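You operate a simulated robot arm through the tools that you are given. There is no shell and no other tool. Be economical: measure what you need, move in short steps, check, and stop when the job is done.

You are at the controls of a simulated two-armed robot. One attempt, no reset.

## Task
Pick up the metal post with one hand, pass it to the other hand and put it on the shelf of the black table. Fetch the small grey bin and set it in the large tray. Take the lemon bottle from the narrow blue crate and put it on the top of the wooden table. Put the tea bottle from the narrow blue crate on the shelf of the drip feeder. Put the long white box on the slat belt before the curve away on the top of the green table. Take the purple card bundle on the slat belt before the curve and put it away on the upper steel side shelf. Take the green suction cup and put it on the top of the steel table. The order is free. Set down upright: lemon bottle, tea bottle, green suction cup.

Only the result counts: the job must be done as asked and must still hold three seconds after the hand-in. Knocking over, shifting, dropping, spilling or breaking anything else fails it.

## Robot
Two 7-joint arms with two-finger parallel grippers on one trunk, on a base that drives. Base frame: it is fixed to the floor where the robot stands at the start and does not move with it; the origin is under the middle of the robot, x ahead of it, y to its left, z up. Units: mm, rad, N and s.
The left shoulder is at the start at [39, 101, 1161], the right one opposite. With the tool pointing down near the work surface each hand reaches from about 200 to 520 mm from the robot's upright axis, wherever it stands, measured 20 degrees to its own side. Places, roughly: green suction cup (5x5x5 cm) [-6600, -3000, 1100]; large tray [500, -1000, 750]; lemon bottle [-6000, 3250, 1000]; long white box [-7750, -250, 1250]; metal post [500, 0, 1000]; purple card bundle [-8000, -250, 1000]; shelf of the black table [-3000, -3100, 300]; shelf of the drip feeder (33x13 cm) [-6240, -260, 1000]; small grey bin [1000, 750, 750]; tea bottle [-6250, 3250, 1000]; top of the green table [1600, -4700, 600]; top of the steel table [-7100, -3600, 900]; top of the wooden table [-10500, 2800, 400]; upper steel side shelf (23x29 cm) [-9500, 320, 900]. Payload 2.4 kg a hand.
Tool frame (each hand has its own): the origin (TCP) lies between the finger pads and is the grasp point; the fingertips stand 24 mm ahead of it; z points along the fingers, y is the line along which they close. Largest opening 68 mm; finger width 17, thickness 10; the body of the gripper, 40 by 70 mm, starts 41 mm behind the TCP.
Orientation is told as [roll, pitch, yaw] about the base's x, y, z axes, in that order, counted from this pose: with the fingers straight down and closing along the base's y, the tool's x points along the base's -x, its y along +y and its z along -z.

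## Interface
- The arms move only by the tool servo_tool. It takes "left_commands", "right_commands" or both (then of equal length, played together; a hand with none holds still); each is one flat list of numbers, 7 for each row, row after row: the shift along the tool's x, y, z in mm, then the turn, a rotation vector about the tool's x, y, z in rad, then the finger opening in mm, from 0 to 68. In form: [tx, ty, tz, ax, ay, az, hand, tx, ty, tz, ax, ay, az, hand, ...]. A call has 1 to 12 rows; each row shifts and turns the commanded pose from where the row before left it, along the tool's axes as they then stand. Rows are played at 5 a second. More than 50 mm and 0.15 rad between two rows, or a gripper value outside its range, and nothing of the call is played. Where a pose cannot be reached the arm comes as near as it can. A force on the tool above 40 N (or 10 N above the force at the start of the call, whichever is more), or a blocked arm, ends the call early, and 0.2 s more pass. The fingers move at their own pace (about 72 mm/s each) and stop on an object; they squeeze with about 33 N. The grip force told is the motor's: it shows also when the fingers shut on nothing. Time passes only in rows, and 0.2 s behind the last, so rows that do not move let the fingers close. It gives the time, the measured TCP pose, the force on the tool (base axes), the opening and the grip force at its end, in the units of the frame above (readings bear some noise), with the torque about the TCP (base axes, N m) and any sound that the robot's microphone picked up, and new pictures: "views" is both (left out), scene, wrist or none (wrist: the cameras of the hands that moved).
- Cameras (640 x 400 px; columns grow to the right, rows downward): "scene" is now at [125.6, -9.3, 1326.3]; the picture's right is [-0.09, -1.00, 0.00], its down [-0.51, 0.05, -0.86] and it looks along [0.85, -0.08, -0.52] (base axes); focal length 264 px, centre (320, 200). "left" rides on the left gripper at [84, -11, -75] in its tool frame; the picture's right is [0.13, 0.99, 0.00], its down [-0.60, 0.08, -0.79] and it looks along [-0.79, 0.10, 0.61] (tool axes); focal length 251 px, centre (320, 200). "right" rides on the right gripper at [84, 11, -75] in its tool frame; the picture's right is [-0.13, 0.99, 0.00], its down [-0.60, -0.08, -0.79] and it looks along [-0.79, -0.10, 0.61] (tool axes); focal length 251 px, centre (320, 200). There is no depth. A picture from a camera that has moved, and an enlarged one, comes with that camera's place and axes in the base frame and with its lens.
- move_column(by): slides the trunk up (or, below 0, down) by that many mm; the arms and the scene camera ride with it, the base frame stays. It gives what a move gives, with no picture.
- drive_base(legs): drives the robot by 1 to 6 legs, each [ahead, left, turn to the left] in mm, mm and rad, along the robot's own axes; the way and the turn of a leg run together, so that a leg with both is an arc; at most 1500 mm and 3.142 rad a leg. The arms and the cameras ride along, it lands a little off, and it stops where it bumps. It gives what a move gives, and a new picture of the scene camera.
- pan_tilt(pan, tilt): turns the head with the scene camera to pan (to the left, within 1.501 rad either way) and tilt (down, from -0.506 to 1.204), counted from straight ahead of the robot. It gives what a move gives, and a new picture of the scene camera.
- inspect(camera, box): a new picture of the part [left, top, right, bottom] of that camera's present view, enlarged. No time passes.
- hand_in(): hands the job in; it is judged then, once.

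Go step by step. Nothing tells you exact positions but the pictures and the camera data: compare them with the known pose of the tool, close in by small moves and look again before you grip or let go. The budget is 217 turns and 260 pictures, counting those below and the enlarged ones. Unless the task says otherwise, let go and move clear before handing in, and close with one line.

The tools are called after ">>>" by a JSON object that holds its "name" and its "arguments". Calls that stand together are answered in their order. servo_tool: Moves the arms, as the interface text tells. Its arguments: {"type":"object","properties":{"left_commands":{"type":"array","items":{"type":"number"}},"right_commands":{"type":"array","items":{"type":"number"}},"views":{"type":"string","enum":["both","scene","wrist","none"]}},"required":[]} The other tools are called the same way: move_column (by) slides the trunk up or down; drive_base (legs) drives the base; pan_tilt (pan, tilt) turns the head that bears the scene camera; inspect (camera, box) takes an enlarged picture of a part of a camera's view; hand_in () hands the job in.

At the start:

```text
clock: 0.0
left_tool_pos: [315.6, 82.1, 1150.9]
left_orientation: [-0.001, 0.002, -0.001]
left_force: [0.5, 0.4, 0.3]
left_wrist_torque: [0.02, 0.0, 0.01]
left_finger_gap: 68.1
left_grasp_force: 0.0
right_tool_pos: [321.6, -194.4, 1163.7]
right_orientation: [-0.001, 0.001, 0.002]
right_force: [-0.8, -0.6, -0.5]
right_wrist_torque: [0.04, -0.01, 0.02]
right_finger_gap: 67.8
right_grasp_force: 0.1
trunk travel left (down, up): [-375.0, 475.0]
robot x, y, heading: [4.2, -3.1, 0.0]
head pan, tilt: [-0.091, 0.541]
```

scene: 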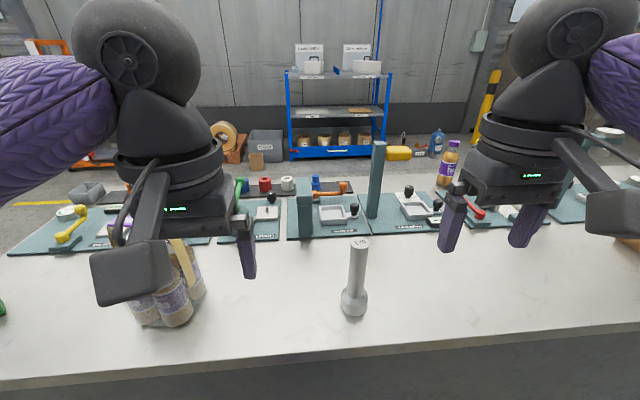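
right: 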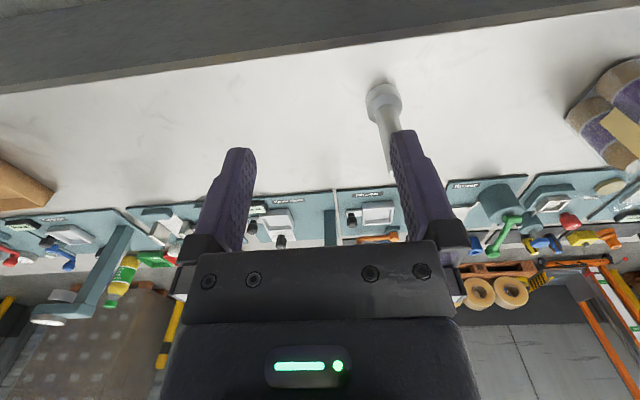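
left: 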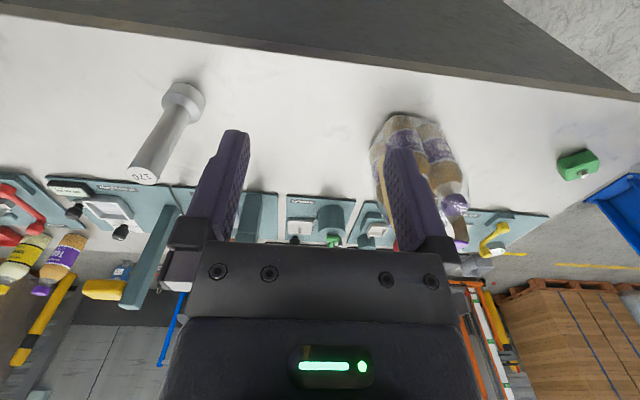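

The post stands upright on the bench at about [445,-103], foot near z 880. First I look around to the left and right for the bin and tray.

>>> {"name": "pan_tilt", "arguments": {"pan": 0.9, "tilt": 0.5}}

>>> {"name": "pan_tilt", "arguments": {"pan": -1.0, "tilt": 0.5}}

```text
clock: 1.3
left_tool_pos: [317.6, 82.9, 1151.5]
left_orientation: [0.0, 0.001, -0.002]
left_force: [-0.5, 0.9, 0.9]
left_wrist_torque: [-0.01, -0.01, -0.01]
left_finger_gap: 67.8
left_grasp_force: 0.1
right_tool_pos: [320.4, -195.9, 1163.0]
right_orientation: [-0.003, -0.001, 0.001]
right_force: [-0.4, -0.1, 0.0]
right_wrist_torque: [-0.02, -0.01, 0.0]
right_finger_gap: 68.2
right_grasp_force: 0.1
trunk travel left (down, up): [-375.0, 475.0]
robot x, y, heading: [2.0, -1.9, -0.002]
head pan, tilt: [0.901, 0.499]
camera scene: at [92.5, 70.2, 1330.1], right [0.78, -0.62, 0.0], down [-0.3, -0.37, -0.88], along [0.55, 0.69, -0.48], focal length 264 px, centre (320, 200)
```

scene: 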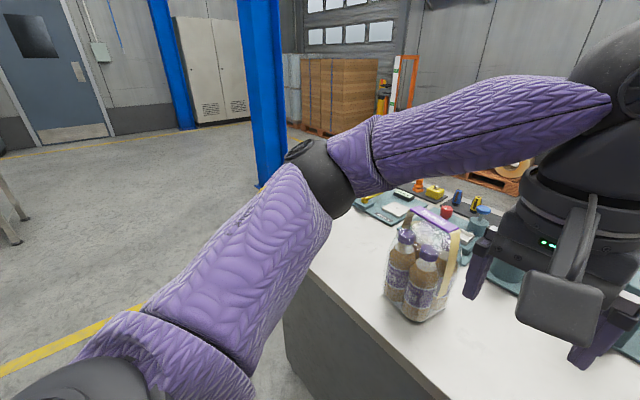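

```text
clock: 3.1
left_tool_pos: [315.6, 81.8, 1151.5]
left_orientation: [0.0, 0.001, 0.0]
left_force: [0.2, -0.7, -0.5]
left_wrist_torque: [0.0, 0.0, -0.01]
left_finger_gap: 68.2
left_grasp_force: 0.0
right_tool_pos: [322.4, -193.8, 1163.7]
right_orientation: [-0.002, 0.0, 0.003]
right_force: [-0.5, 0.0, 1.3]
right_wrist_torque: [0.03, -0.02, -0.02]
right_finger_gap: 68.0
right_grasp_force: 0.1
trunk travel left (down, up): [-375.0, 475.0]
robot x, y, heading: [1.6, -2.0, 0.002]
head pan, tilt: [-1.0, 0.499]
camera scene: at [85.2, -77.6, 1330.1], right [-0.84, -0.54, 0.0], down [-0.26, 0.4, -0.88], along [0.47, -0.74, -0.48], focal length 264 px, centre (320, 200)
```

scene: 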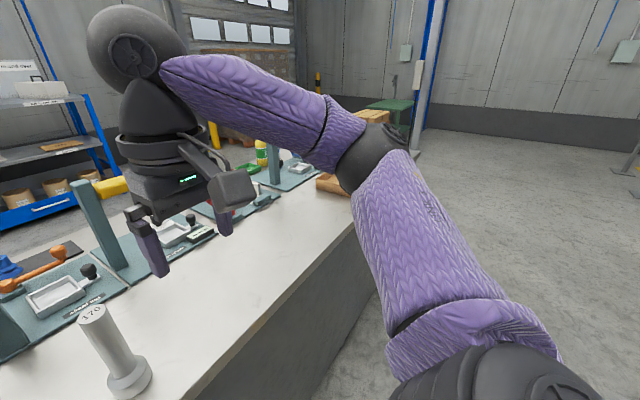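

The bin sits at the far left of the bench (about [955,690]). I start with the post: move the right hand above it.

>>> {"name": "servo_tool", "arguments": {"right_commands": [-40, 30, 0, 0, 0, 0, 68, -40, 30, 0, 0, 0, 0, 68, -40, 30, 0, 0, 0, 0, 68, 0, 0, 0, 0, 0, 0, 68], "views": "wrist"}}

>>> {"name": "pan_tilt", "arguments": {"pan": -0.2, "tilt": 0.75}}

```text
clock: 4.1
left_tool_pos: [316.3, 82.1, 1151.3]
left_orientation: [0.0, 0.002, 0.0]
left_force: [0.2, -0.9, -0.3]
left_wrist_torque: [0.01, 0.03, 0.03]
left_finger_gap: 67.7
left_grasp_force: 0.0
right_tool_pos: [439.4, -106.5, 1162.6]
right_orientation: [-0.001, 0.0, 0.002]
right_force: [0.0, 0.0, 0.5]
right_wrist_torque: [-0.02, 0.0, 0.0]
right_finger_gap: 67.9
right_grasp_force: 0.0
trunk travel left (down, up): [-375.0, 475.0]
robot x, y, heading: [-0.3, 0.4, 0.004]
head pan, tilt: [-1.0, 0.499]
camera right: at [356.8, -94.1, 1238.3], right [0.13, 0.99, 0.0], down [0.6, -0.08, 0.79], along [0.79, -0.1, -0.61], focal length 251 px, centre (320, 200)
```

right: 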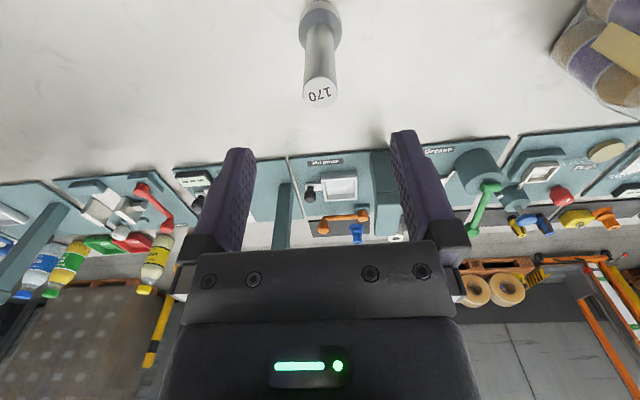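

```text
clock: 5.3
left_tool_pos: [315.5, 81.8, 1152.2]
left_orientation: [0.001, 0.002, 0.0]
left_force: [-0.4, 0.5, 0.3]
left_wrist_torque: [0.04, -0.02, 0.01]
left_finger_gap: 68.1
left_grasp_force: 0.0
right_tool_pos: [439.6, -106.9, 1163.7]
right_orientation: [-0.002, 0.0, -0.001]
right_force: [1.0, -0.2, 0.4]
right_wrist_torque: [-0.01, -0.02, 0.04]
right_finger_gap: 67.8
right_grasp_force: 0.1
trunk travel left (down, up): [-375.0, 475.0]
robot x, y, heading: [-1.3, 0.9, 0.004]
head pan, tilt: [-0.201, 0.75]
camera scene: at [117.2, -17.6, 1308.2], right [-0.2, -0.98, 0.0], down [-0.67, 0.14, -0.73], along [0.72, -0.15, -0.68], focal length 264 px, centre (320, 200)
```

scene: 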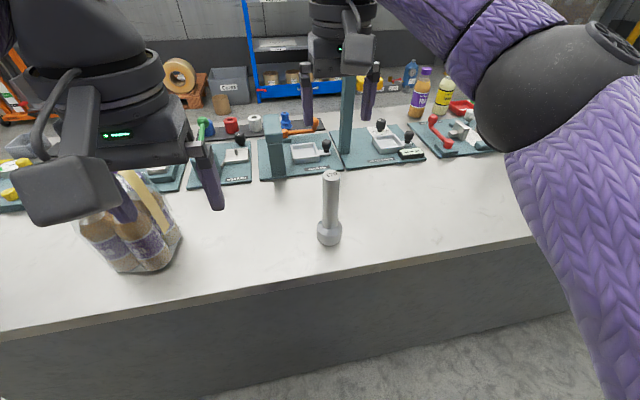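

Triangulated: post top at [478,-109,1024], about 170 tall. Descend over it and grip near the top.

>>> {"name": "servo_tool", "arguments": {"right_commands": [-38, -3, 20, 0, 0, 0, 68, 0, 0, 45, 0, 0, 0, 68, 0, 0, 0, 0, 0, 0, 68], "views": "both"}}

```text
clock: 6.1
left_tool_pos: [315.1, 81.5, 1151.6]
left_orientation: [-0.001, -0.001, 0.0]
left_force: [0.4, -1.2, 0.9]
left_wrist_torque: [0.02, 0.0, -0.02]
left_finger_gap: 68.2
left_grasp_force: 0.0
right_tool_pos: [474.4, -110.5, 1096.7]
right_orientation: [0.0, 0.0, 0.003]
right_force: [0.4, 0.3, 0.8]
right_wrist_torque: [0.03, -0.02, -0.01]
right_finger_gap: 68.3
right_grasp_force: 0.0
right hand out of reach, approached as far as the arm can: row 1
trunk travel left (down, up): [-375.0, 475.0]
robot x, y, heading: [4.9, 0.6, -0.002]
head pan, tilt: [-0.201, 0.75]
camera scene: at [117.2, -17.8, 1308.2], right [-0.2, -0.98, 0.0], down [-0.67, 0.14, -0.73], along [0.72, -0.15, -0.68], focal length 264 px, centre (320, 200)
camera right: at [391.3, -97.8, 1171.0], right [0.13, 0.99, 0.0], down [0.6, -0.08, 0.79], along [0.79, -0.1, -0.61], focal length 251 px, centre (320, 200)
```

scene: 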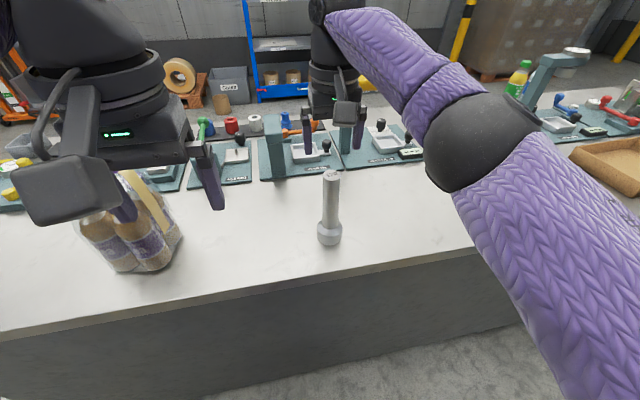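
right: 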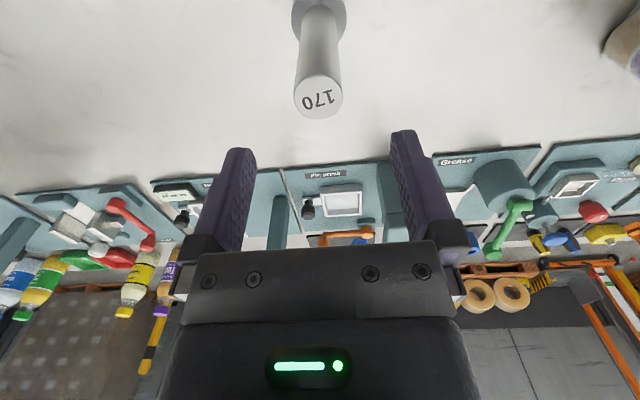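

Alignment holds; descend and close.

>>> {"name": "servo_tool", "arguments": {"right_commands": [-2, 1, 45, 0, 0, 0, 68, 0, 0, 45, 0, 0, 0, 68, 0, 0, 8, 0, 0, 0, 68, 0, 0, 0, 0, 0, 0, 0, 0, 0, 0, 0, 0, 0, 0, 0, 0, 0, 0, 0, 0, 0], "views": "both"}}

```text
clock: 7.5
left_tool_pos: [316.4, 82.8, 1150.4]
left_orientation: [-0.001, 0.001, 0.002]
left_force: [-0.2, -1.1, -0.3]
left_wrist_torque: [0.0, 0.01, 0.0]
left_finger_gap: 67.8
left_grasp_force: 0.1
right_tool_pos: [477.6, -109.8, 997.8]
right_orientation: [-0.003, 0.002, 0.0]
right_force: [-0.3, 0.1, 0.3]
right_wrist_torque: [-0.01, 0.04, 0.0]
right_finger_gap: 32.3
right_grasp_force: 32.9
trunk travel left (down, up): [-375.0, 475.0]
robot x, y, heading: [1.8, -1.6, -0.0]
head pan, tilt: [-0.201, 0.75]
camera scene: at [117.5, -17.6, 1308.1], right [-0.2, -0.98, 0.0], down [-0.67, 0.14, -0.73], along [0.72, -0.15, -0.68], focal length 264 px, centre (320, 200)
camera right: at [394.8, -97.8, 1072.9], right [0.13, 0.99, 0.0], down [0.6, -0.08, 0.79], along [0.79, -0.1, -0.61], focal length 251 px, centre (320, 200)
```

scene: 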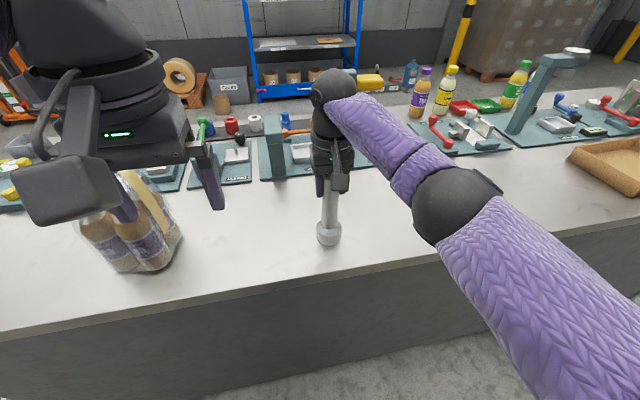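
right: 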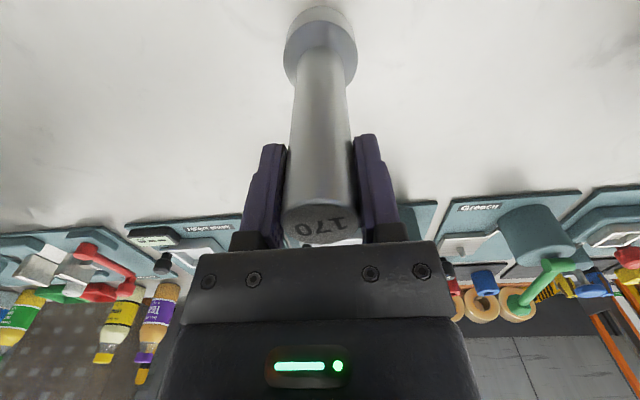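

Post gripped (32 mm). Lift it clear and bring it inward while the left hand moves aside and starts turning for a sideways grasp.

>>> {"name": "servo_tool", "arguments": {"right_commands": [0, 0, -50, 0, 0, 0, 0, 0, 0, -50, 0, 0, 0, 0, 0, 0, -50, 0, 0, 0, 0, 25, 10, 0, 0, 0, 0, 0, 25, 10, 0, 0, 0, 0, 0, 25, 10, 0, 0, 0, 0, 0, 0, 0, 0, 0, 0, 0, 0, 0, 0, 0, 0, 0, 0, 0, 0, 0, 0, 0, 0, 0, 0, 0, 0, 0, 0, 0, 0, 0, 0, 0, 0, 0, 0, 0, 0, 0, 0, 0, 0, 0, 0, 0], "left_commands": [0, 50, 0, 0, 0, 0, 68, 0, 50, 0, 0, 0, 0, 68, 0, 0, 0, 0, 0, -0.15, 68, 0, 0, 0, 0, 0, -0.15, 68, 0, 0, 0, 0, 0, -0.15, 68, 0, 0, 0, 0, 0, -0.15, 68, 0, 0, 0, 0, 0, -0.15, 68, 0, 0, 0, 0, 0, -0.15, 68, 0, 0, 0, 0, 0, -0.15, 68, 0, 0, 0, 0, 0, -0.15, 68, 0, 0, 0, 0, 0, -0.15, 68, 0, 0, 0, 0, 0, -0.15, 68], "views": "scene"}}

>>> {"name": "servo_tool", "arguments": {"left_commands": [0, 0, 0, 0, 0.15, -0.07, 68, 0, 0, 0, 0, 0.15, 0, 68, 0, 0, 0, 0, 0.15, 0, 68, 0, 0, 0, 0, 0.15, 0, 68, 0, 0, 0, 0, 0.15, 0, 68, 0, 0, 0, 0, 0.15, 0, 68, 0, 0, 0, 0, 0.15, 0, 68, 0, 0, 0, 0, 0.15, 0, 68, 0, 0, 0, 0, 0.15, 0, 68, 0, 0, 0, 0, 0.15, 0, 68, 0, 0, 0, 0, 0.07, 0, 68], "views": "both"}}

```text
clock: 10.1
left_tool_pos: [315.7, 181.9, 1151.4]
left_orientation: [0.002, 0.001, 1.503]
left_force: [-0.4, -0.7, 0.8]
left_wrist_torque: [0.0, 0.01, 0.03]
left_finger_gap: 68.0
left_grasp_force: 0.1
right_tool_pos: [472.3, -112.3, 1148.3]
right_orientation: [0.0, 0.001, 0.0]
right_force: [-0.8, -0.3, -3.3]
right_wrist_torque: [-0.07, 0.04, 0.0]
right_finger_gap: 32.3
right_grasp_force: 33.1
right hand out of reach, approached as far as the arm can: row 3, 4, 5, 6
trunk travel left (down, up): [-375.0, 475.0]
robot x, y, heading: [-0.1, 4.0, -0.004]
head pan, tilt: [-0.201, 0.75]
camera scene: at [117.5, -17.5, 1308.1], right [-0.2, -0.98, 0.0], down [-0.67, 0.14, -0.73], along [0.72, -0.15, -0.68], focal length 264 px, centre (320, 200)
```

scene: 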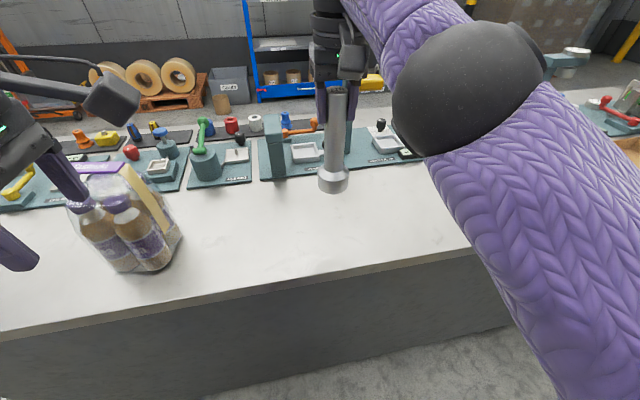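

```text
refused: row 1 steps farther than a row can; nothing moved
```

The post weighs only ~0.35 kg. The right arm did not follow inward; I'll lower it slightly and retry while the left hand pitches.

>>> {"name": "servo_tool", "arguments": {"left_commands": [0, 0, 0, 0, 0, -0.07, 68, 0, 0, 0, 0, 0.15, 0, 68, 0, 0, 0, 0, 0.15, 0, 68, 0, 0, 0, 0, 0.15, 0, 68, 0, 0, 0, 0, 0.15, 0, 68, 0, 0, 0, 0, 0.15, 0, 68, 0, 0, 0, 0, 0.15, 0, 68, 0, 0, 0, 0, 0.15, 0, 68, 0, 0, 0, 0, 0.15, 0, 68, 0, 0, 0, 0, 0.15, 0, 68, 0, 0, 0, 0, 0.15, 0, 68, 0, 0, 0, 0, 0.07, 0, 68], "right_commands": [0, 0, 10, 0, 0, 0, 0, 0, 0, 10, 0, 0, 0, 0, 0, 0, 10, 0, 0, 0, 0, 0, 0, 10, 0, 0, 0, 0, 0, 0, 10, 0, 0, 0, 0, 0, 0, 0, 0, 0, 0, 0, 0, 0, 0, 0, 0, 0, 0, 0, 0, 0, 0, 0, 0, 0, 0, 0, 0, 0, 0, 0, 0, 0, 0, 0, 0, 0, 0, 0, 0, 0, 0, 0, 0, 0, 0, 0, 0, 0, 0, 0, 0, 0], "views": "both"}}

```text
clock: 12.7
left_tool_pos: [316.5, 181.5, 1151.2]
left_orientation: [1.979, 1.569, -2.735]
left_force: [-0.6, 0.2, -0.3]
left_wrist_torque: [0.01, -0.03, 0.04]
left_finger_gap: 67.7
left_grasp_force: 0.1
right_tool_pos: [473.7, -112.4, 1098.0]
right_orientation: [-0.002, 0.0, 0.001]
right_force: [-0.3, -0.5, -5.0]
right_wrist_torque: [0.06, 0.03, -0.02]
right_finger_gap: 32.1
right_grasp_force: 33.6
trunk travel left (down, up): [-375.0, 475.0]
robot x, y, heading: [-0.9, -1.3, -0.004]
head pan, tilt: [-0.201, 0.75]
camera scene: at [117.5, -17.4, 1308.1], right [-0.2, -0.98, 0.0], down [-0.67, 0.14, -0.73], along [0.72, -0.15, -0.68], focal length 264 px, centre (320, 200)
camera right: at [390.9, -100.8, 1173.4], right [0.13, 0.99, 0.0], down [0.6, -0.08, 0.79], along [0.79, -0.1, -0.61], focal length 251 px, centre (320, 200)
camera left: at [327.1, 257.4, 1234.3], right [-0.99, 0.0, 0.13], down [-0.08, 0.79, -0.6], along [-0.1, -0.61, -0.79], focal length 251 px, centre (320, 200)
```

scene: 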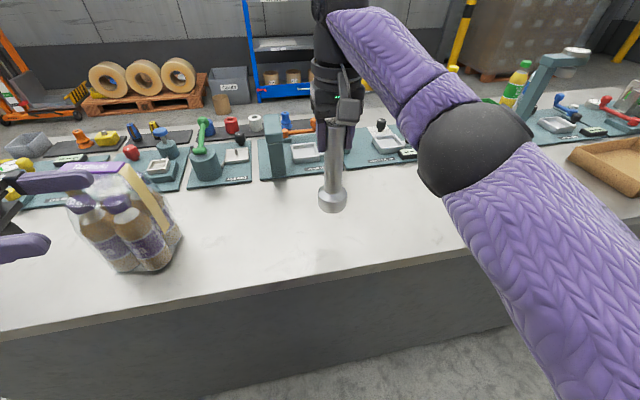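
right: 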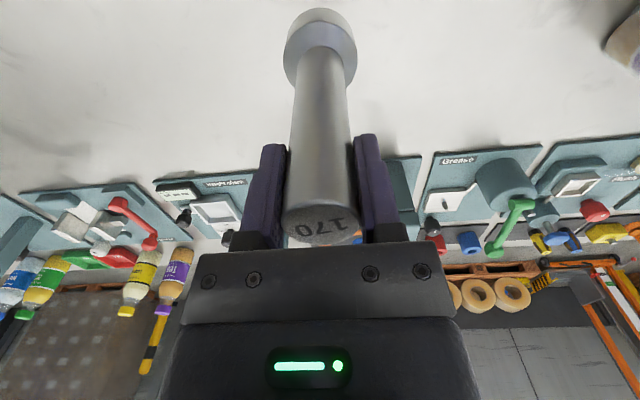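
left: 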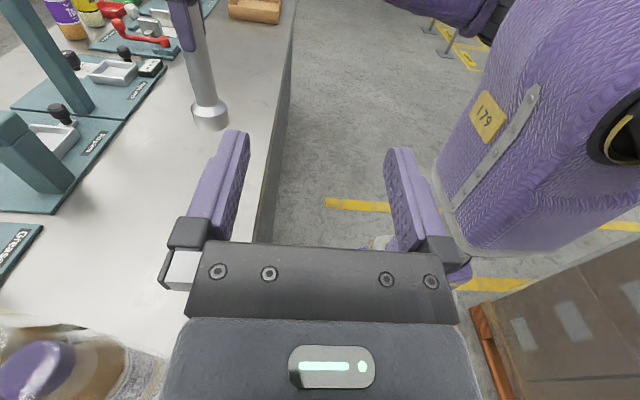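

The bag of bottles is close to the left hand's path, so I back the robot off 300 mm with the post before the handover.

>>> {"name": "drive_base", "arguments": {"legs": [[-300, 0, 0]]}}

>>> {"name": "servo_tool", "arguments": {"right_commands": [20, 15, 0, 0, 0, 0, 0, 20, 15, 0, 0, 0, 0, 0, 20, 15, 0, 0, 0, 0, 0, 0, 0, 0, 0, 0, 0, 0], "left_commands": [-40, -30, 20, 0, 0, 0, 68, -40, -30, 20, 0, 0, 0, 68, -36, -30, 30, 0, 0, 0, 68, 0, 0, 0, 0, 0, 0, 68], "views": "both"}}

```text
clock: 14.7
left_tool_pos: [22.4, 182.4, 1151.7]
left_orientation: [0.433, 1.569, 1.999]
left_force: [-0.4, 0.1, 0.4]
left_wrist_torque: [0.01, 0.0, 0.0]
left_finger_gap: 68.1
left_grasp_force: 0.1
right_tool_pos: [179.8, -114.2, 1099.0]
right_orientation: [-0.002, 0.0, -0.004]
right_force: [-1.1, 0.4, -4.2]
right_wrist_torque: [-0.03, 0.02, 0.01]
right_finger_gap: 32.3
right_grasp_force: 32.9
trunk travel left (down, up): [-375.0, 475.0]
robot x, y, heading: [-294.8, 3.2, -0.004]
head pan, tilt: [-0.201, 0.75]
camera scene: at [-176.4, -17.4, 1308.2], right [-0.2, -0.98, 0.0], down [-0.67, 0.14, -0.73], along [0.72, -0.15, -0.68], focal length 264 px, centre (320, 200)
```

scene: 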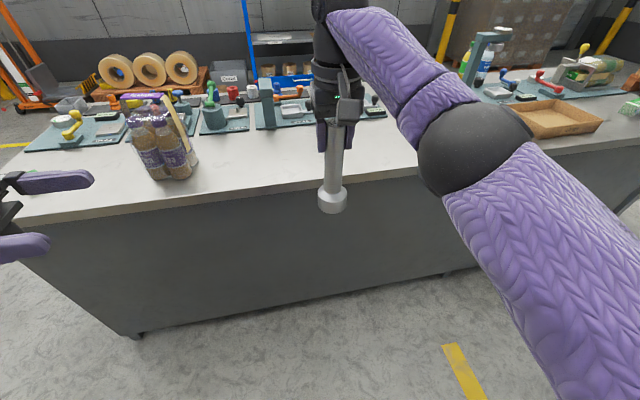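

```text
refused: row 1 steps farther than a row can; nothing moved
```

Now bring the hands together, with smaller steps.

>>> {"name": "servo_tool", "arguments": {"right_commands": [20, 15, 0, 0, 0, 0, 0, 20, 15, 0, 0, 0, 0, 0, 20, 15, 0, 0, 0, 0, 0, 0, 0, 0, 0, 0, 0, 0, 0, 0, 0, 0, 0, 0, 0], "left_commands": [-30, -25, 15, 0, 0, 0, 68, -30, -25, 15, 0, 0, 0, 68, -30, -25, 20, 0, 0, 0, 68, -26, -20, 30, 0, 0, 0, 68, 0, 0, 0, 0, 0, 0, 68], "views": "both"}}

```text
clock: 15.9
left_tool_pos: [118.6, 102.7, 1034.8]
left_orientation: [0.527, 1.568, 2.092]
left_force: [-0.6, -0.7, -0.2]
left_wrist_torque: [-0.04, 0.0, -0.03]
left_finger_gap: 68.0
left_grasp_force: 0.0
right_tool_pos: [122.3, -70.2, 1100.0]
right_orientation: [-0.001, -0.001, -0.004]
right_force: [0.4, 0.4, -3.7]
right_wrist_torque: [-0.02, 0.04, -0.02]
right_finger_gap: 32.3
right_grasp_force: 33.1
trunk travel left (down, up): [-375.0, 475.0]
robot x, y, heading: [-297.0, -0.2, -0.008]
head pan, tilt: [-0.201, 0.75]
camera scene: at [-175.9, -17.4, 1308.1], right [-0.2, -0.98, 0.0], down [-0.67, 0.14, -0.73], along [0.72, -0.15, -0.68], focal length 264 px, centre (320, 200)
camera right: at [37.8, -57.0, 1173.2], right [0.13, 0.99, 0.0], down [0.6, -0.08, 0.79], along [0.79, -0.11, -0.61], focal length 251 px, centre (320, 200)
camera left: at [130.1, 176.8, 1117.9], right [-0.99, 0.01, 0.13], down [-0.08, 0.79, -0.6], along [-0.11, -0.61, -0.79], focal length 251 px, centre (320, 200)
```

scene: 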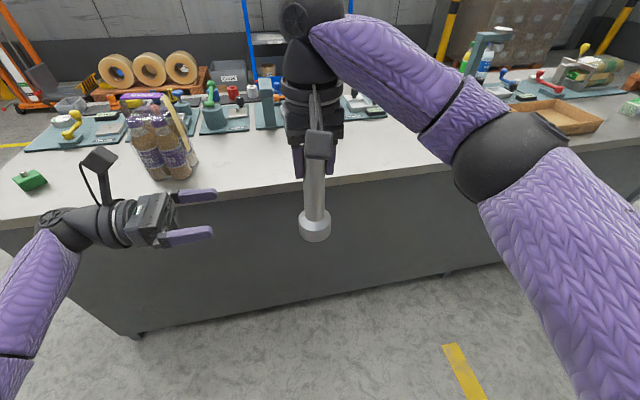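
right: 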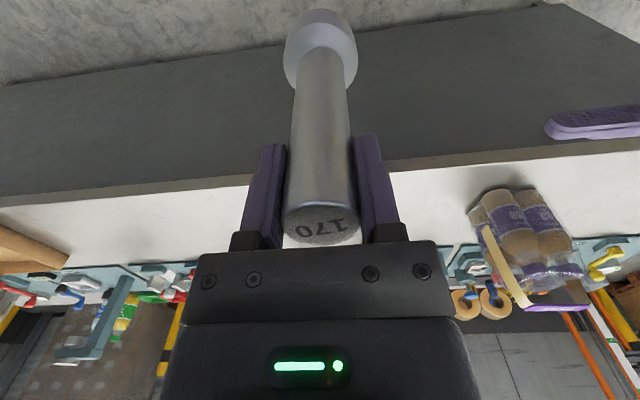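
left: 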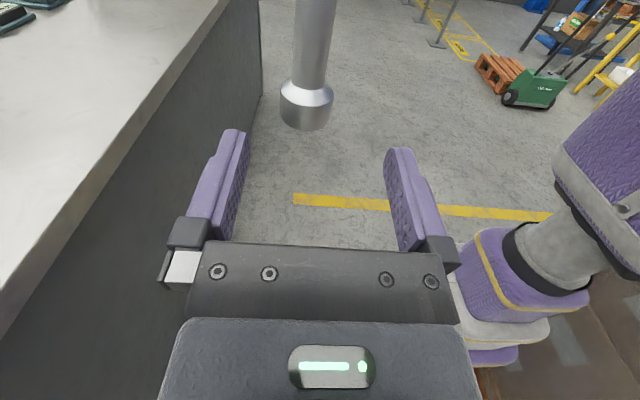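

Lined up; advance the left hand onto the shaft between the right fingertips and the foot.

>>> {"name": "servo_tool", "arguments": {"left_commands": [7, -3, 45, 0, 0, 0, 68, 0, 0, 45, 0, 0, 0, 68, 0, 0, 45, 0, 0, 0, 68, 0, 0, 35, 0, 0, 0, 68, 0, 0, 0, 0, 0, 0, 68], "views": "both"}}

```text
clock: 17.1
left_tool_pos: [117.9, -67.7, 1041.1]
left_orientation: [0.519, 1.569, 2.085]
left_force: [0.6, 0.2, -0.4]
left_wrist_torque: [0.02, 0.03, 0.02]
left_finger_gap: 68.1
left_grasp_force: 0.1
right_tool_pos: [121.1, -70.1, 1098.0]
right_orientation: [-0.001, -0.001, -0.004]
right_force: [-0.7, 0.9, -5.1]
right_wrist_torque: [0.0, 0.03, -0.02]
right_finger_gap: 31.8
right_grasp_force: 32.5
trunk travel left (down, up): [-375.0, 475.0]
robot x, y, heading: [-293.7, -3.2, -0.003]
head pan, tilt: [-0.201, 0.75]
camera scene: at [-175.9, -17.5, 1308.1], right [-0.2, -0.98, 0.0], down [-0.67, 0.14, -0.73], along [0.72, -0.15, -0.68], focal length 264 px, centre (320, 200)
camera left: at [129.9, 6.5, 1125.1], right [-0.99, 0.01, 0.13], down [-0.07, 0.79, -0.6], along [-0.11, -0.61, -0.79], focal length 251 px, centre (320, 200)
```

scene: 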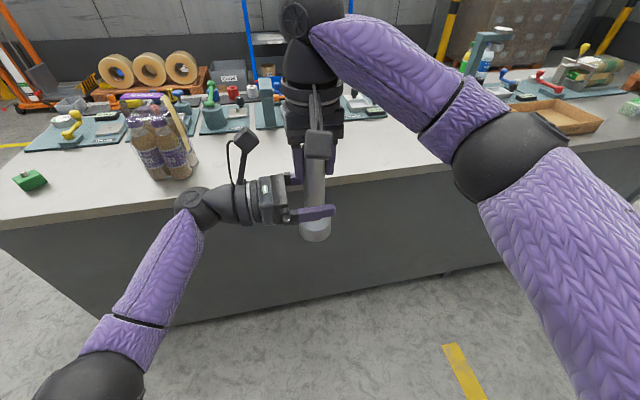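
left: 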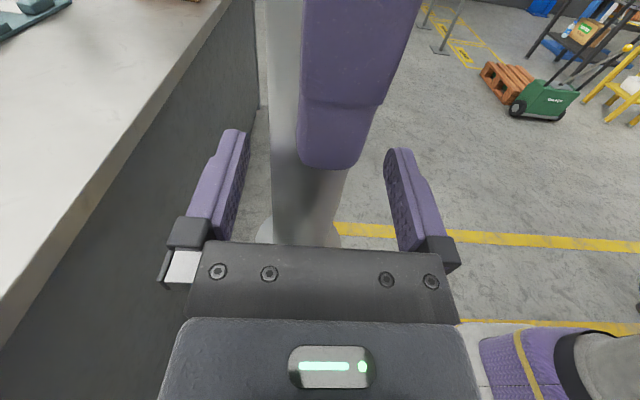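

Close the left, then open the right and lift it off.

>>> {"name": "servo_tool", "arguments": {"left_commands": [0, 0, 0, 0, 0, 0, 20, 0, 0, 0, 0, 0, 0, 0, 0, 0, 0, 0, 0, 0, 0], "views": "wrist"}}

```text
clock: 17.9
left_tool_pos: [119.4, -67.0, 1040.9]
left_orientation: [0.961, 1.567, 2.532]
left_force: [27.7, 1.5, -0.4]
left_wrist_torque: [-0.28, 0.96, 0.25]
left_finger_gap: 32.1
left_grasp_force: 33.6
right_tool_pos: [120.5, -69.9, 1098.6]
right_orientation: [-0.002, 0.002, -0.002]
right_force: [-26.2, -1.9, 1.2]
right_wrist_torque: [0.21, 0.6, -0.14]
right_finger_gap: 32.0
right_grasp_force: 32.9
trunk travel left (down, up): [-375.0, 475.0]
robot x, y, heading: [-298.6, 1.1, -0.004]
head pan, tilt: [-0.201, 0.75]
camera left: at [130.6, 7.6, 1124.6], right [-0.99, 0.0, 0.13], down [-0.08, 0.79, -0.6], along [-0.11, -0.61, -0.79], focal length 251 px, centre (320, 200)
```

left: 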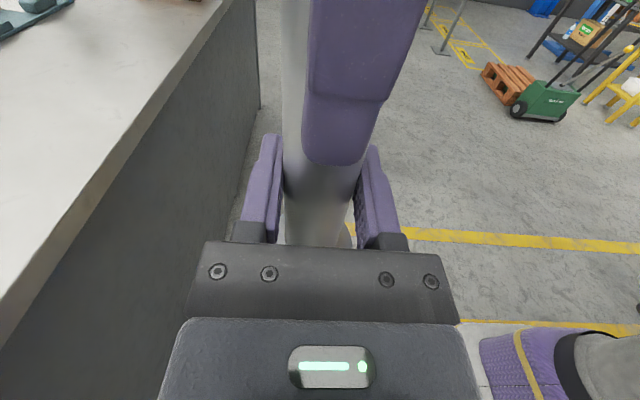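

>>> {"name": "servo_tool", "arguments": {"right_commands": [0, 0, 0, 0, 0, 0, 55, 0, 0, 0, 0, 0, 0, 55, 0, 0, -40, 0, 0, 0, 55, 0, 0, -40, 0, 0, 0, 55, 0, -30, -20, 0, 0, 0, 55, 0, -45, 0, 0, 0, 0, 55], "views": "scene"}}

```text
clock: 19.3
left_tool_pos: [118.7, -68.5, 1041.4]
left_orientation: [0.514, 1.568, 2.081]
left_force: [0.3, 0.1, -0.3]
left_wrist_torque: [-0.01, 0.01, -0.03]
left_finger_gap: 31.8
left_grasp_force: 33.3
right_tool_pos: [121.5, -144.2, 1199.1]
right_orientation: [0.001, 0.001, -0.004]
right_force: [0.4, -0.5, -0.2]
right_wrist_torque: [0.02, -0.02, -0.01]
right_finger_gap: 55.1
right_grasp_force: 0.0
trunk travel left (down, up): [-375.0, 475.0]
robot x, y, heading: [-291.3, 2.4, -0.004]
head pan, tilt: [-0.201, 0.75]
camera scene: at [-176.0, -17.9, 1308.1], right [-0.2, -0.98, 0.0], down [-0.67, 0.14, -0.73], along [0.72, -0.15, -0.68], focal length 264 px, centre (320, 200)
```

scene: 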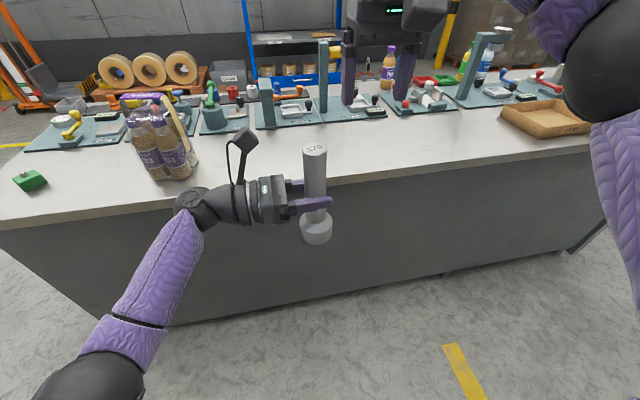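

Handover done. I stow the post to the left, then look at the bench's left side before driving round to the bin.

>>> {"name": "servo_tool", "arguments": {"left_commands": [15, 10, -38, 0, 0, 0, 0, 15, 10, -38, 0, 0, 0, 0, 15, 10, -38, 0, 0, 0, 0, 15, 10, -38, 0, 0, 0, 0], "views": "none"}}

>>> {"name": "pan_tilt", "arguments": {"pan": 0.9, "tilt": 0.3}}

```text
clock: 20.3
left_tool_pos: [79.7, 83.2, 1101.0]
left_orientation: [0.309, 1.568, 1.873]
left_force: [-0.9, 0.6, -4.4]
left_wrist_torque: [-0.01, -0.01, 0.0]
left_finger_gap: 32.0
left_grasp_force: 32.7
right_tool_pos: [120.9, -143.1, 1198.9]
right_orientation: [-0.001, 0.0, -0.003]
right_force: [0.6, 0.2, -0.3]
right_wrist_torque: [0.0, -0.02, -0.02]
right_finger_gap: 55.1
right_grasp_force: 0.1
trunk travel left (down, up): [-375.0, 475.0]
robot x, y, heading: [-294.8, -1.5, -0.004]
head pan, tilt: [-0.201, 0.75]
```

```text
clock: 21.6
left_tool_pos: [79.0, 83.2, 1101.7]
left_orientation: [0.639, 1.568, 2.204]
left_force: [-1.3, 0.3, -3.6]
left_wrist_torque: [-0.03, 0.01, 0.01]
left_finger_gap: 31.5
left_grasp_force: 33.2
right_tool_pos: [120.3, -143.6, 1199.7]
right_orientation: [-0.002, 0.0, -0.003]
right_force: [0.5, 0.0, 0.4]
right_wrist_torque: [0.01, 0.02, -0.01]
right_finger_gap: 55.1
right_grasp_force: 0.1
trunk travel left (down, up): [-375.0, 475.0]
robot x, y, heading: [-294.4, -1.3, -0.002]
head pan, tilt: [0.901, 0.3]
camera scene: at [-198.8, 72.5, 1348.5], right [0.78, -0.62, 0.0], down [-0.19, -0.23, -0.96], along [0.6, 0.75, -0.3], focal length 264 px, centre (320, 200)
```

scene: 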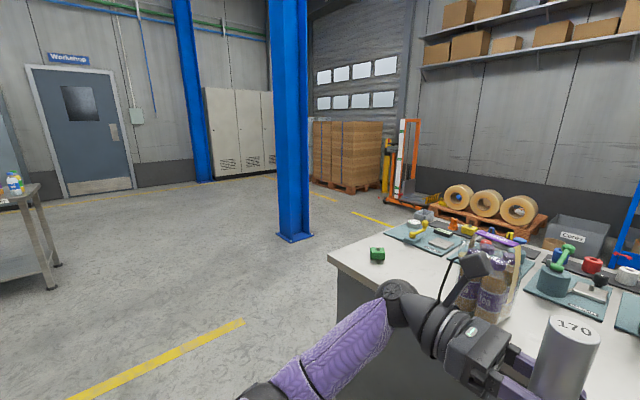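

Path on the left of the bench is clear. Drive round to the bench's left end to face the bin.

>>> {"name": "drive_base", "arguments": {"legs": [[0, 1250, 0], [1310, 0, 0], [0, 0, -1.571]]}}

>>> {"name": "pan_tilt", "arguments": {"pan": -0.15, "tilt": 0.7}}

```text
clock: 37.8
left_tool_pos: [1100.5, 906.5, 1100.9]
left_orientation: [0.579, 1.568, 0.631]
left_force: [0.2, 0.3, -4.8]
left_wrist_torque: [0.0, -0.04, 0.01]
left_finger_gap: 31.7
left_grasp_force: 33.2
right_tool_pos: [875.4, 851.6, 1199.5]
right_orientation: [-0.001, -0.001, -1.513]
right_force: [-0.3, 0.4, 0.5]
right_wrist_torque: [-0.01, 0.03, -0.01]
right_finger_gap: 55.2
right_grasp_force: 0.0
trunk travel left (down, up): [-375.0, 475.0]
robot x, y, heading: [996.8, 1273.5, -1.512]
head pan, tilt: [0.901, 0.3]
camera scene: at [1074.3, 1182.8, 1348.5], right [-0.58, -0.82, 0.0], down [-0.24, 0.17, -0.96], along [0.78, -0.55, -0.3], focal length 264 px, centre (320, 200)
```

scene: 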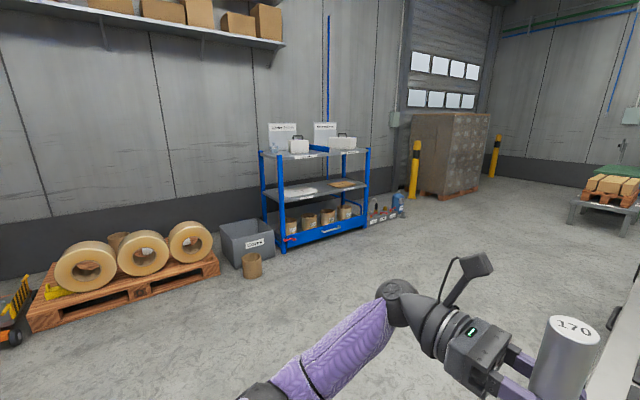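

```text
clock: 39.1
left_tool_pos: [1099.7, 905.1, 1100.2]
left_orientation: [0.586, 1.568, 0.637]
left_force: [0.2, -0.1, -3.6]
left_wrist_torque: [0.0, 0.01, 0.04]
left_finger_gap: 31.7
left_grasp_force: 33.1
right_tool_pos: [875.7, 852.4, 1198.4]
right_orientation: [-0.002, -0.002, -1.513]
right_force: [0.0, 0.4, 0.1]
right_wrist_torque: [0.01, 0.0, 0.02]
right_finger_gap: 54.8
right_grasp_force: 0.1
trunk travel left (down, up): [-375.0, 475.0]
robot x, y, heading: [995.1, 1272.1, -1.51]
head pan, tilt: [-0.15, 0.7]
camera scene: at [990.2, 1152.1, 1312.4], right [-1.0, 0.09, 0.0], down [0.06, 0.64, -0.76], along [-0.07, -0.76, -0.64], focal length 264 px, centre (320, 200)
```

scene: 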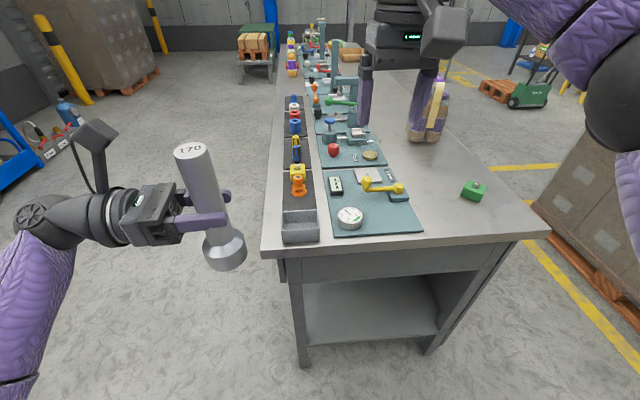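

The bin is the small grey open box on the corner at about [1000,730]. Zoom in for its shape.

>>> {"name": "inspect", "arguments": {"camera": "scene", "box": [240, 160, 380, 260]}}

```text
4.00 times, centred on (310, 210) of scene
camera zoom: at [990.2, 1152.1, 1312.4], right [-1.0, 0.09, 0.0], down [0.06, 0.64, -0.76], along [-0.07, -0.76, -0.64], focal length 1056 px, centre (360, 160)
```

zoom: 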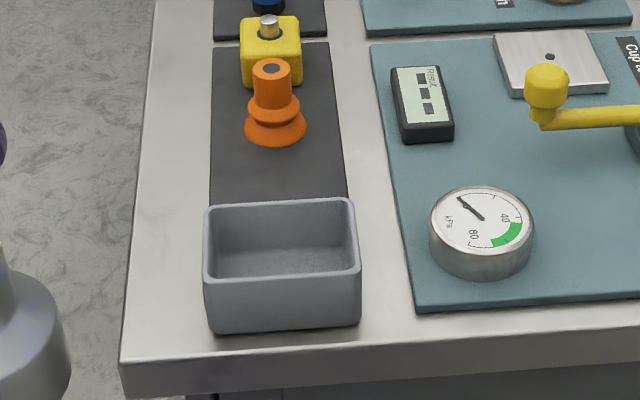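

Bin: centre ≈[997,722], rim z≈897, about 87×60 mm. I'll pinch its right side wall; first straighten and get 90 mm closer.

>>> {"name": "drive_base", "arguments": {"legs": [[0, 0, -0.057], [90, 0, 0]]}}

```text
clock: 40.6
left_tool_pos: [1077.8, 809.4, 1100.8]
left_orientation: [0.821, 1.568, 0.821]
left_force: [-0.5, 0.1, -3.9]
left_wrist_torque: [-0.01, -0.02, 0.02]
left_finger_gap: 31.7
left_grasp_force: 33.2
right_tool_pos: [852.3, 768.1, 1198.5]
right_orientation: [-0.002, 0.0, -1.571]
right_force: [0.0, -0.5, -0.2]
right_wrist_torque: [0.0, -0.01, 0.0]
right_finger_gap: 55.1
right_grasp_force: 0.1
trunk travel left (down, up): [-375.0, 475.0]
robot x, y, heading: [996.9, 1184.1, -1.571]
head pan, tilt: [-0.15, 0.7]
camera scene: at [983.1, 1061.9, 1312.3], right [-0.99, 0.15, 0.0], down [0.1, 0.64, -0.76], along [-0.12, -0.76, -0.65], focal length 264 px, centre (320, 200)
```

scene: 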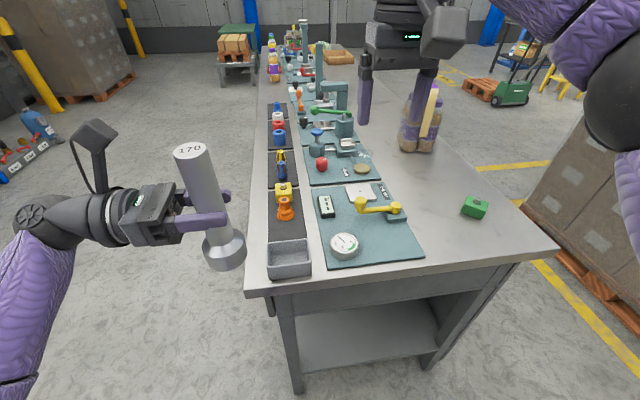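

>>> {"name": "servo_tool", "arguments": {"right_commands": [-12, 25, 40, 0, 0, 0, 50, -12, 25, 40, 0, 0, 0, 50, -12, 26, 40, 0, 0, 0, 50, -10, 26, 40, 0, 0, 0, 50, 0, 0, 40, 0, 0, 0, 50, 0, 0, 0, 0, 0, 0, 50], "left_commands": [0, 0, -20, 0, 0, 0, 0, 0, 0, -20, 0, 0, 0, 0, 0, 0, -20, 0, 0, 0, 0, 0, 0, 0, 0, 0, 0, 0, 0, 0, 0, 0, 0, 0, 0, 0, 0, 0, 0, 0, 0, 0], "views": "scene"}}

>>> {"name": "inspect", "arguments": {"camera": "right", "box": [160, 0, 480, 200]}}

```text
clock: 42.0
left_tool_pos: [1138.1, 809.2, 1101.7]
left_orientation: [0.613, 1.569, 0.61]
left_force: [0.2, 1.4, -4.6]
left_wrist_torque: [-0.02, -0.04, -0.01]
left_finger_gap: 31.9
left_grasp_force: 33.4
right_tool_pos: [955.0, 725.4, 998.1]
right_orientation: [-0.003, 0.002, -1.571]
right_force: [1.2, 0.1, -1.1]
right_wrist_torque: [0.0, -0.01, 0.01]
right_finger_gap: 50.0
right_grasp_force: 0.1
trunk travel left (down, up): [-375.0, 475.0]
robot x, y, heading: [994.9, 1183.7, -1.57]
head pan, tilt: [-0.15, 0.7]
camera scene: at [983.2, 1062.8, 1312.4], right [-0.99, 0.15, 0.0], down [0.1, 0.64, -0.76], along [-0.12, -0.76, -0.64], focal length 264 px, centre (320, 200)
```

scene: 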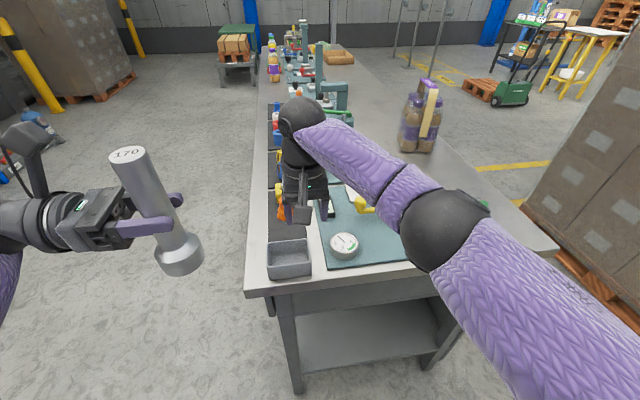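

```text
2.00 times, centred on (320, 100) of right
camera zoom: at [966.8, 809.9, 1073.2], right [0.99, -0.13, 0.0], down [-0.08, -0.6, 0.79], along [-0.1, -0.79, -0.61], focal length 503 px, centre (320, 400)
```

zoom: 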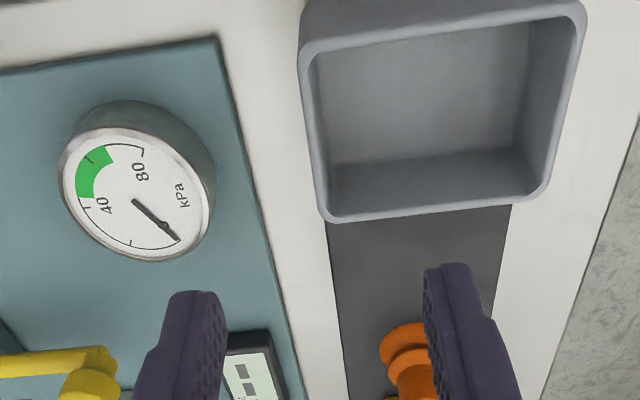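

Bin wall at x≈956, y 697–754. Descend with fingers straddling the wall and pinch.

>>> {"name": "servo_tool", "arguments": {"right_commands": [0, 1, 35, 0, 0, 0, 34, 0, 0, 35, 0, 0, 0, 34, 0, 0, 18, 0, 0, 0, 34, 0, 0, 0, 0, 0, 0, 34], "views": "wrist"}}

```text
clock: 43.0
left_tool_pos: [1138.0, 810.5, 1100.8]
left_orientation: [0.614, 1.569, 0.611]
left_force: [0.1, 0.5, -4.3]
left_wrist_torque: [-0.02, 0.02, -0.04]
left_finger_gap: 31.8
left_grasp_force: 33.1
right_tool_pos: [954.6, 724.1, 909.9]
right_orientation: [-0.004, -0.001, -1.57]
right_force: [0.9, -0.6, -0.2]
right_wrist_torque: [0.02, 0.01, -0.01]
right_finger_gap: 34.1
right_grasp_force: 0.1
trunk travel left (down, up): [-375.0, 475.0]
robot x, y, heading: [995.9, 1181.6, -1.572]
head pan, tilt: [-0.15, 0.7]
camera right: at [966.5, 809.4, 985.4], right [0.99, -0.13, 0.0], down [-0.08, -0.6, 0.79], along [-0.1, -0.79, -0.61], focal length 251 px, centre (320, 200)
```

right: 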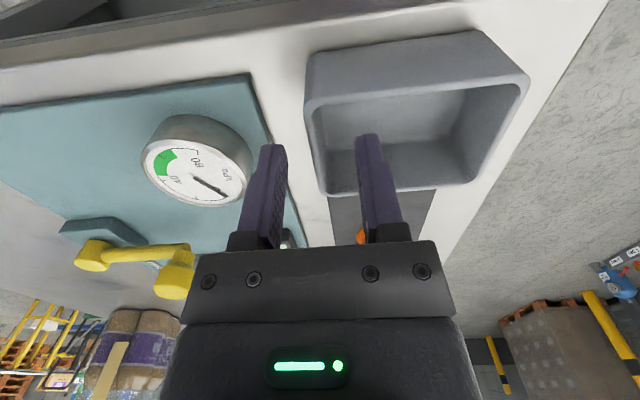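

>>> {"name": "servo_tool", "arguments": {"right_commands": [0, 1, 17, 0, 0, 0, 34, 0, 0, 0, 0, 0, 0, 0, 0, 0, 0, 0, 0, 0, 0, 0, 0, -20, 0, 0, 0, 0, 0, 0, -30, 0, 0, 0, 0], "views": "both"}}

```text
clock: 44.2
left_tool_pos: [1138.4, 811.0, 1101.4]
left_orientation: [0.667, 1.569, 0.664]
left_force: [0.0, 0.1, -4.4]
left_wrist_torque: [0.02, -0.01, -0.02]
left_finger_gap: 31.6
left_grasp_force: 32.8
right_tool_pos: [956.9, 722.8, 945.7]
right_orientation: [-0.002, 0.001, -1.571]
right_force: [0.6, -0.3, -2.4]
right_wrist_torque: [-0.01, 0.13, 0.01]
right_finger_gap: 4.0
right_grasp_force: 26.9
trunk travel left (down, up): [-375.0, 475.0]
robot x, y, heading: [995.7, 1181.9, -1.572]
head pan, tilt: [-0.15, 0.7]
camera scene: at [983.3, 1062.6, 1312.4], right [-0.99, 0.15, 0.0], down [0.1, 0.64, -0.76], along [-0.12, -0.76, -0.64], focal length 264 px, centre (320, 200)
camera right: at [968.4, 808.6, 1019.3], right [0.99, -0.13, 0.0], down [-0.08, -0.6, 0.79], along [-0.1, -0.79, -0.61], focal length 251 px, centre (320, 200)
```

scene: 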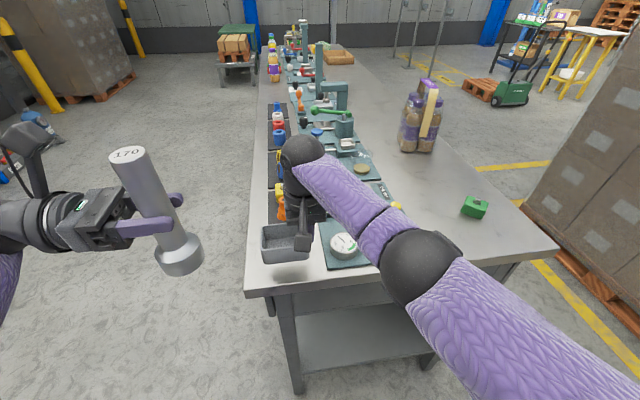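
right: 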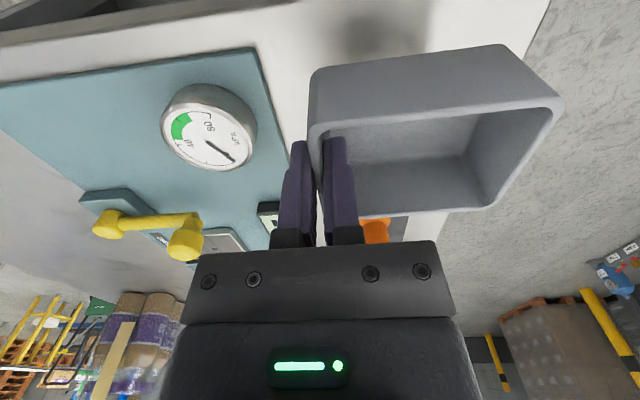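

Bin held. Raise it, then drive back round to the bench front near the tray.

>>> {"name": "servo_tool", "arguments": {"right_commands": [0, 0, -45, 0, 0, 0, 0, 0, 0, -45, 0, 0, 0, 0, 0, 0, -45, 0, 0, 0, 0], "views": "none"}}

>>> {"name": "drive_base", "arguments": {"legs": [[-150, 0, 0], [0, 0, 1.571], [-1150, 0, 0], [0, -1100, 0], [0, -1100, 0]]}}

>>> {"name": "pan_tilt", "arguments": {"pan": -0.4, "tilt": 0.6}}

```text
clock: 45.0
left_tool_pos: [1138.5, 810.8, 1101.2]
left_orientation: [0.628, 1.569, 0.626]
left_force: [-0.3, -0.9, -4.4]
left_wrist_torque: [0.02, -0.01, 0.03]
left_finger_gap: 31.9
left_grasp_force: 32.8
right_tool_pos: [954.8, 724.6, 1080.9]
right_orientation: [-0.001, 0.0, -1.573]
right_force: [0.7, -0.5, -3.1]
right_wrist_torque: [-0.02, 0.13, -0.03]
right_finger_gap: 3.9
right_grasp_force: 27.5
trunk travel left (down, up): [-375.0, 475.0]
robot x, y, heading: [999.0, 1183.8, -1.572]
head pan, tilt: [-0.15, 0.7]
```

```text
clock: 66.2
left_tool_pos: [242.7, -761.4, 1099.2]
left_orientation: [0.67, 1.569, 2.223]
left_force: [-0.8, 0.4, -4.3]
left_wrist_torque: [-0.03, 0.01, -0.02]
left_finger_gap: 31.7
left_grasp_force: 33.2
right_tool_pos: [324.7, -946.4, 1080.1]
right_orientation: [-0.001, -0.001, -0.015]
right_force: [-0.5, -0.3, -2.3]
right_wrist_torque: [-0.12, -0.01, -0.01]
right_finger_gap: 3.7
right_grasp_force: 27.3
trunk travel left (down, up): [-375.0, 475.0]
robot x, y, heading: [-133.8, -899.8, -0.017]
head pan, tilt: [-0.15, 0.7]
camera scene: at [-13.3, -914.0, 1312.4], right [-0.17, -0.99, 0.0], down [-0.64, 0.11, -0.76], along [0.75, -0.13, -0.64], focal length 264 px, centre (320, 200)
```

scene: 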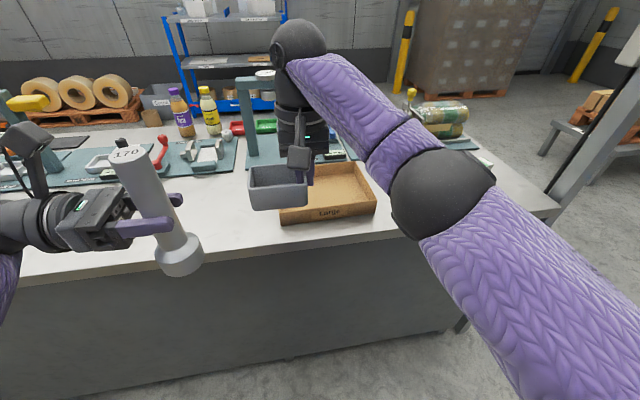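

```text
clock: 67.0
left_tool_pos: [243.2, -762.2, 1101.5]
left_orientation: [0.731, 1.569, 2.281]
left_force: [0.3, -0.3, -4.2]
left_wrist_torque: [0.01, -0.01, -0.03]
left_finger_gap: 31.9
left_grasp_force: 33.0
right_tool_pos: [323.9, -944.9, 1081.0]
right_orientation: [-0.001, -0.001, -0.015]
right_force: [0.5, 0.3, -2.3]
right_wrist_torque: [-0.14, -0.01, 0.06]
right_finger_gap: 4.1
right_grasp_force: 27.0
trunk travel left (down, up): [-375.0, 475.0]
robot x, y, heading: [-135.2, -900.2, -0.017]
head pan, tilt: [-0.4, 0.6]
camera scene: at [-16.2, -935.4, 1321.0], right [-0.4, -0.91, 0.0], down [-0.52, 0.23, -0.82], along [0.75, -0.33, -0.57], focal length 264 px, centre (320, 200)
```

scene: 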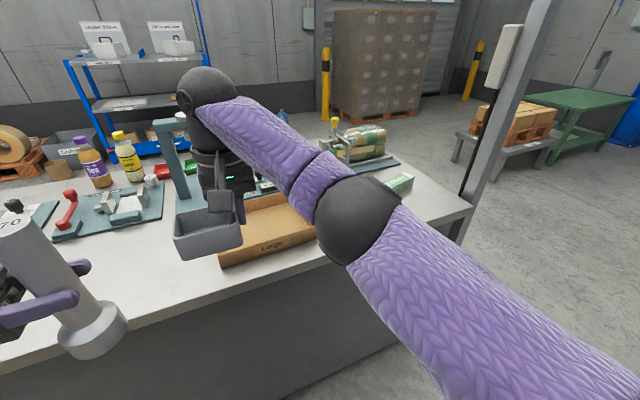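

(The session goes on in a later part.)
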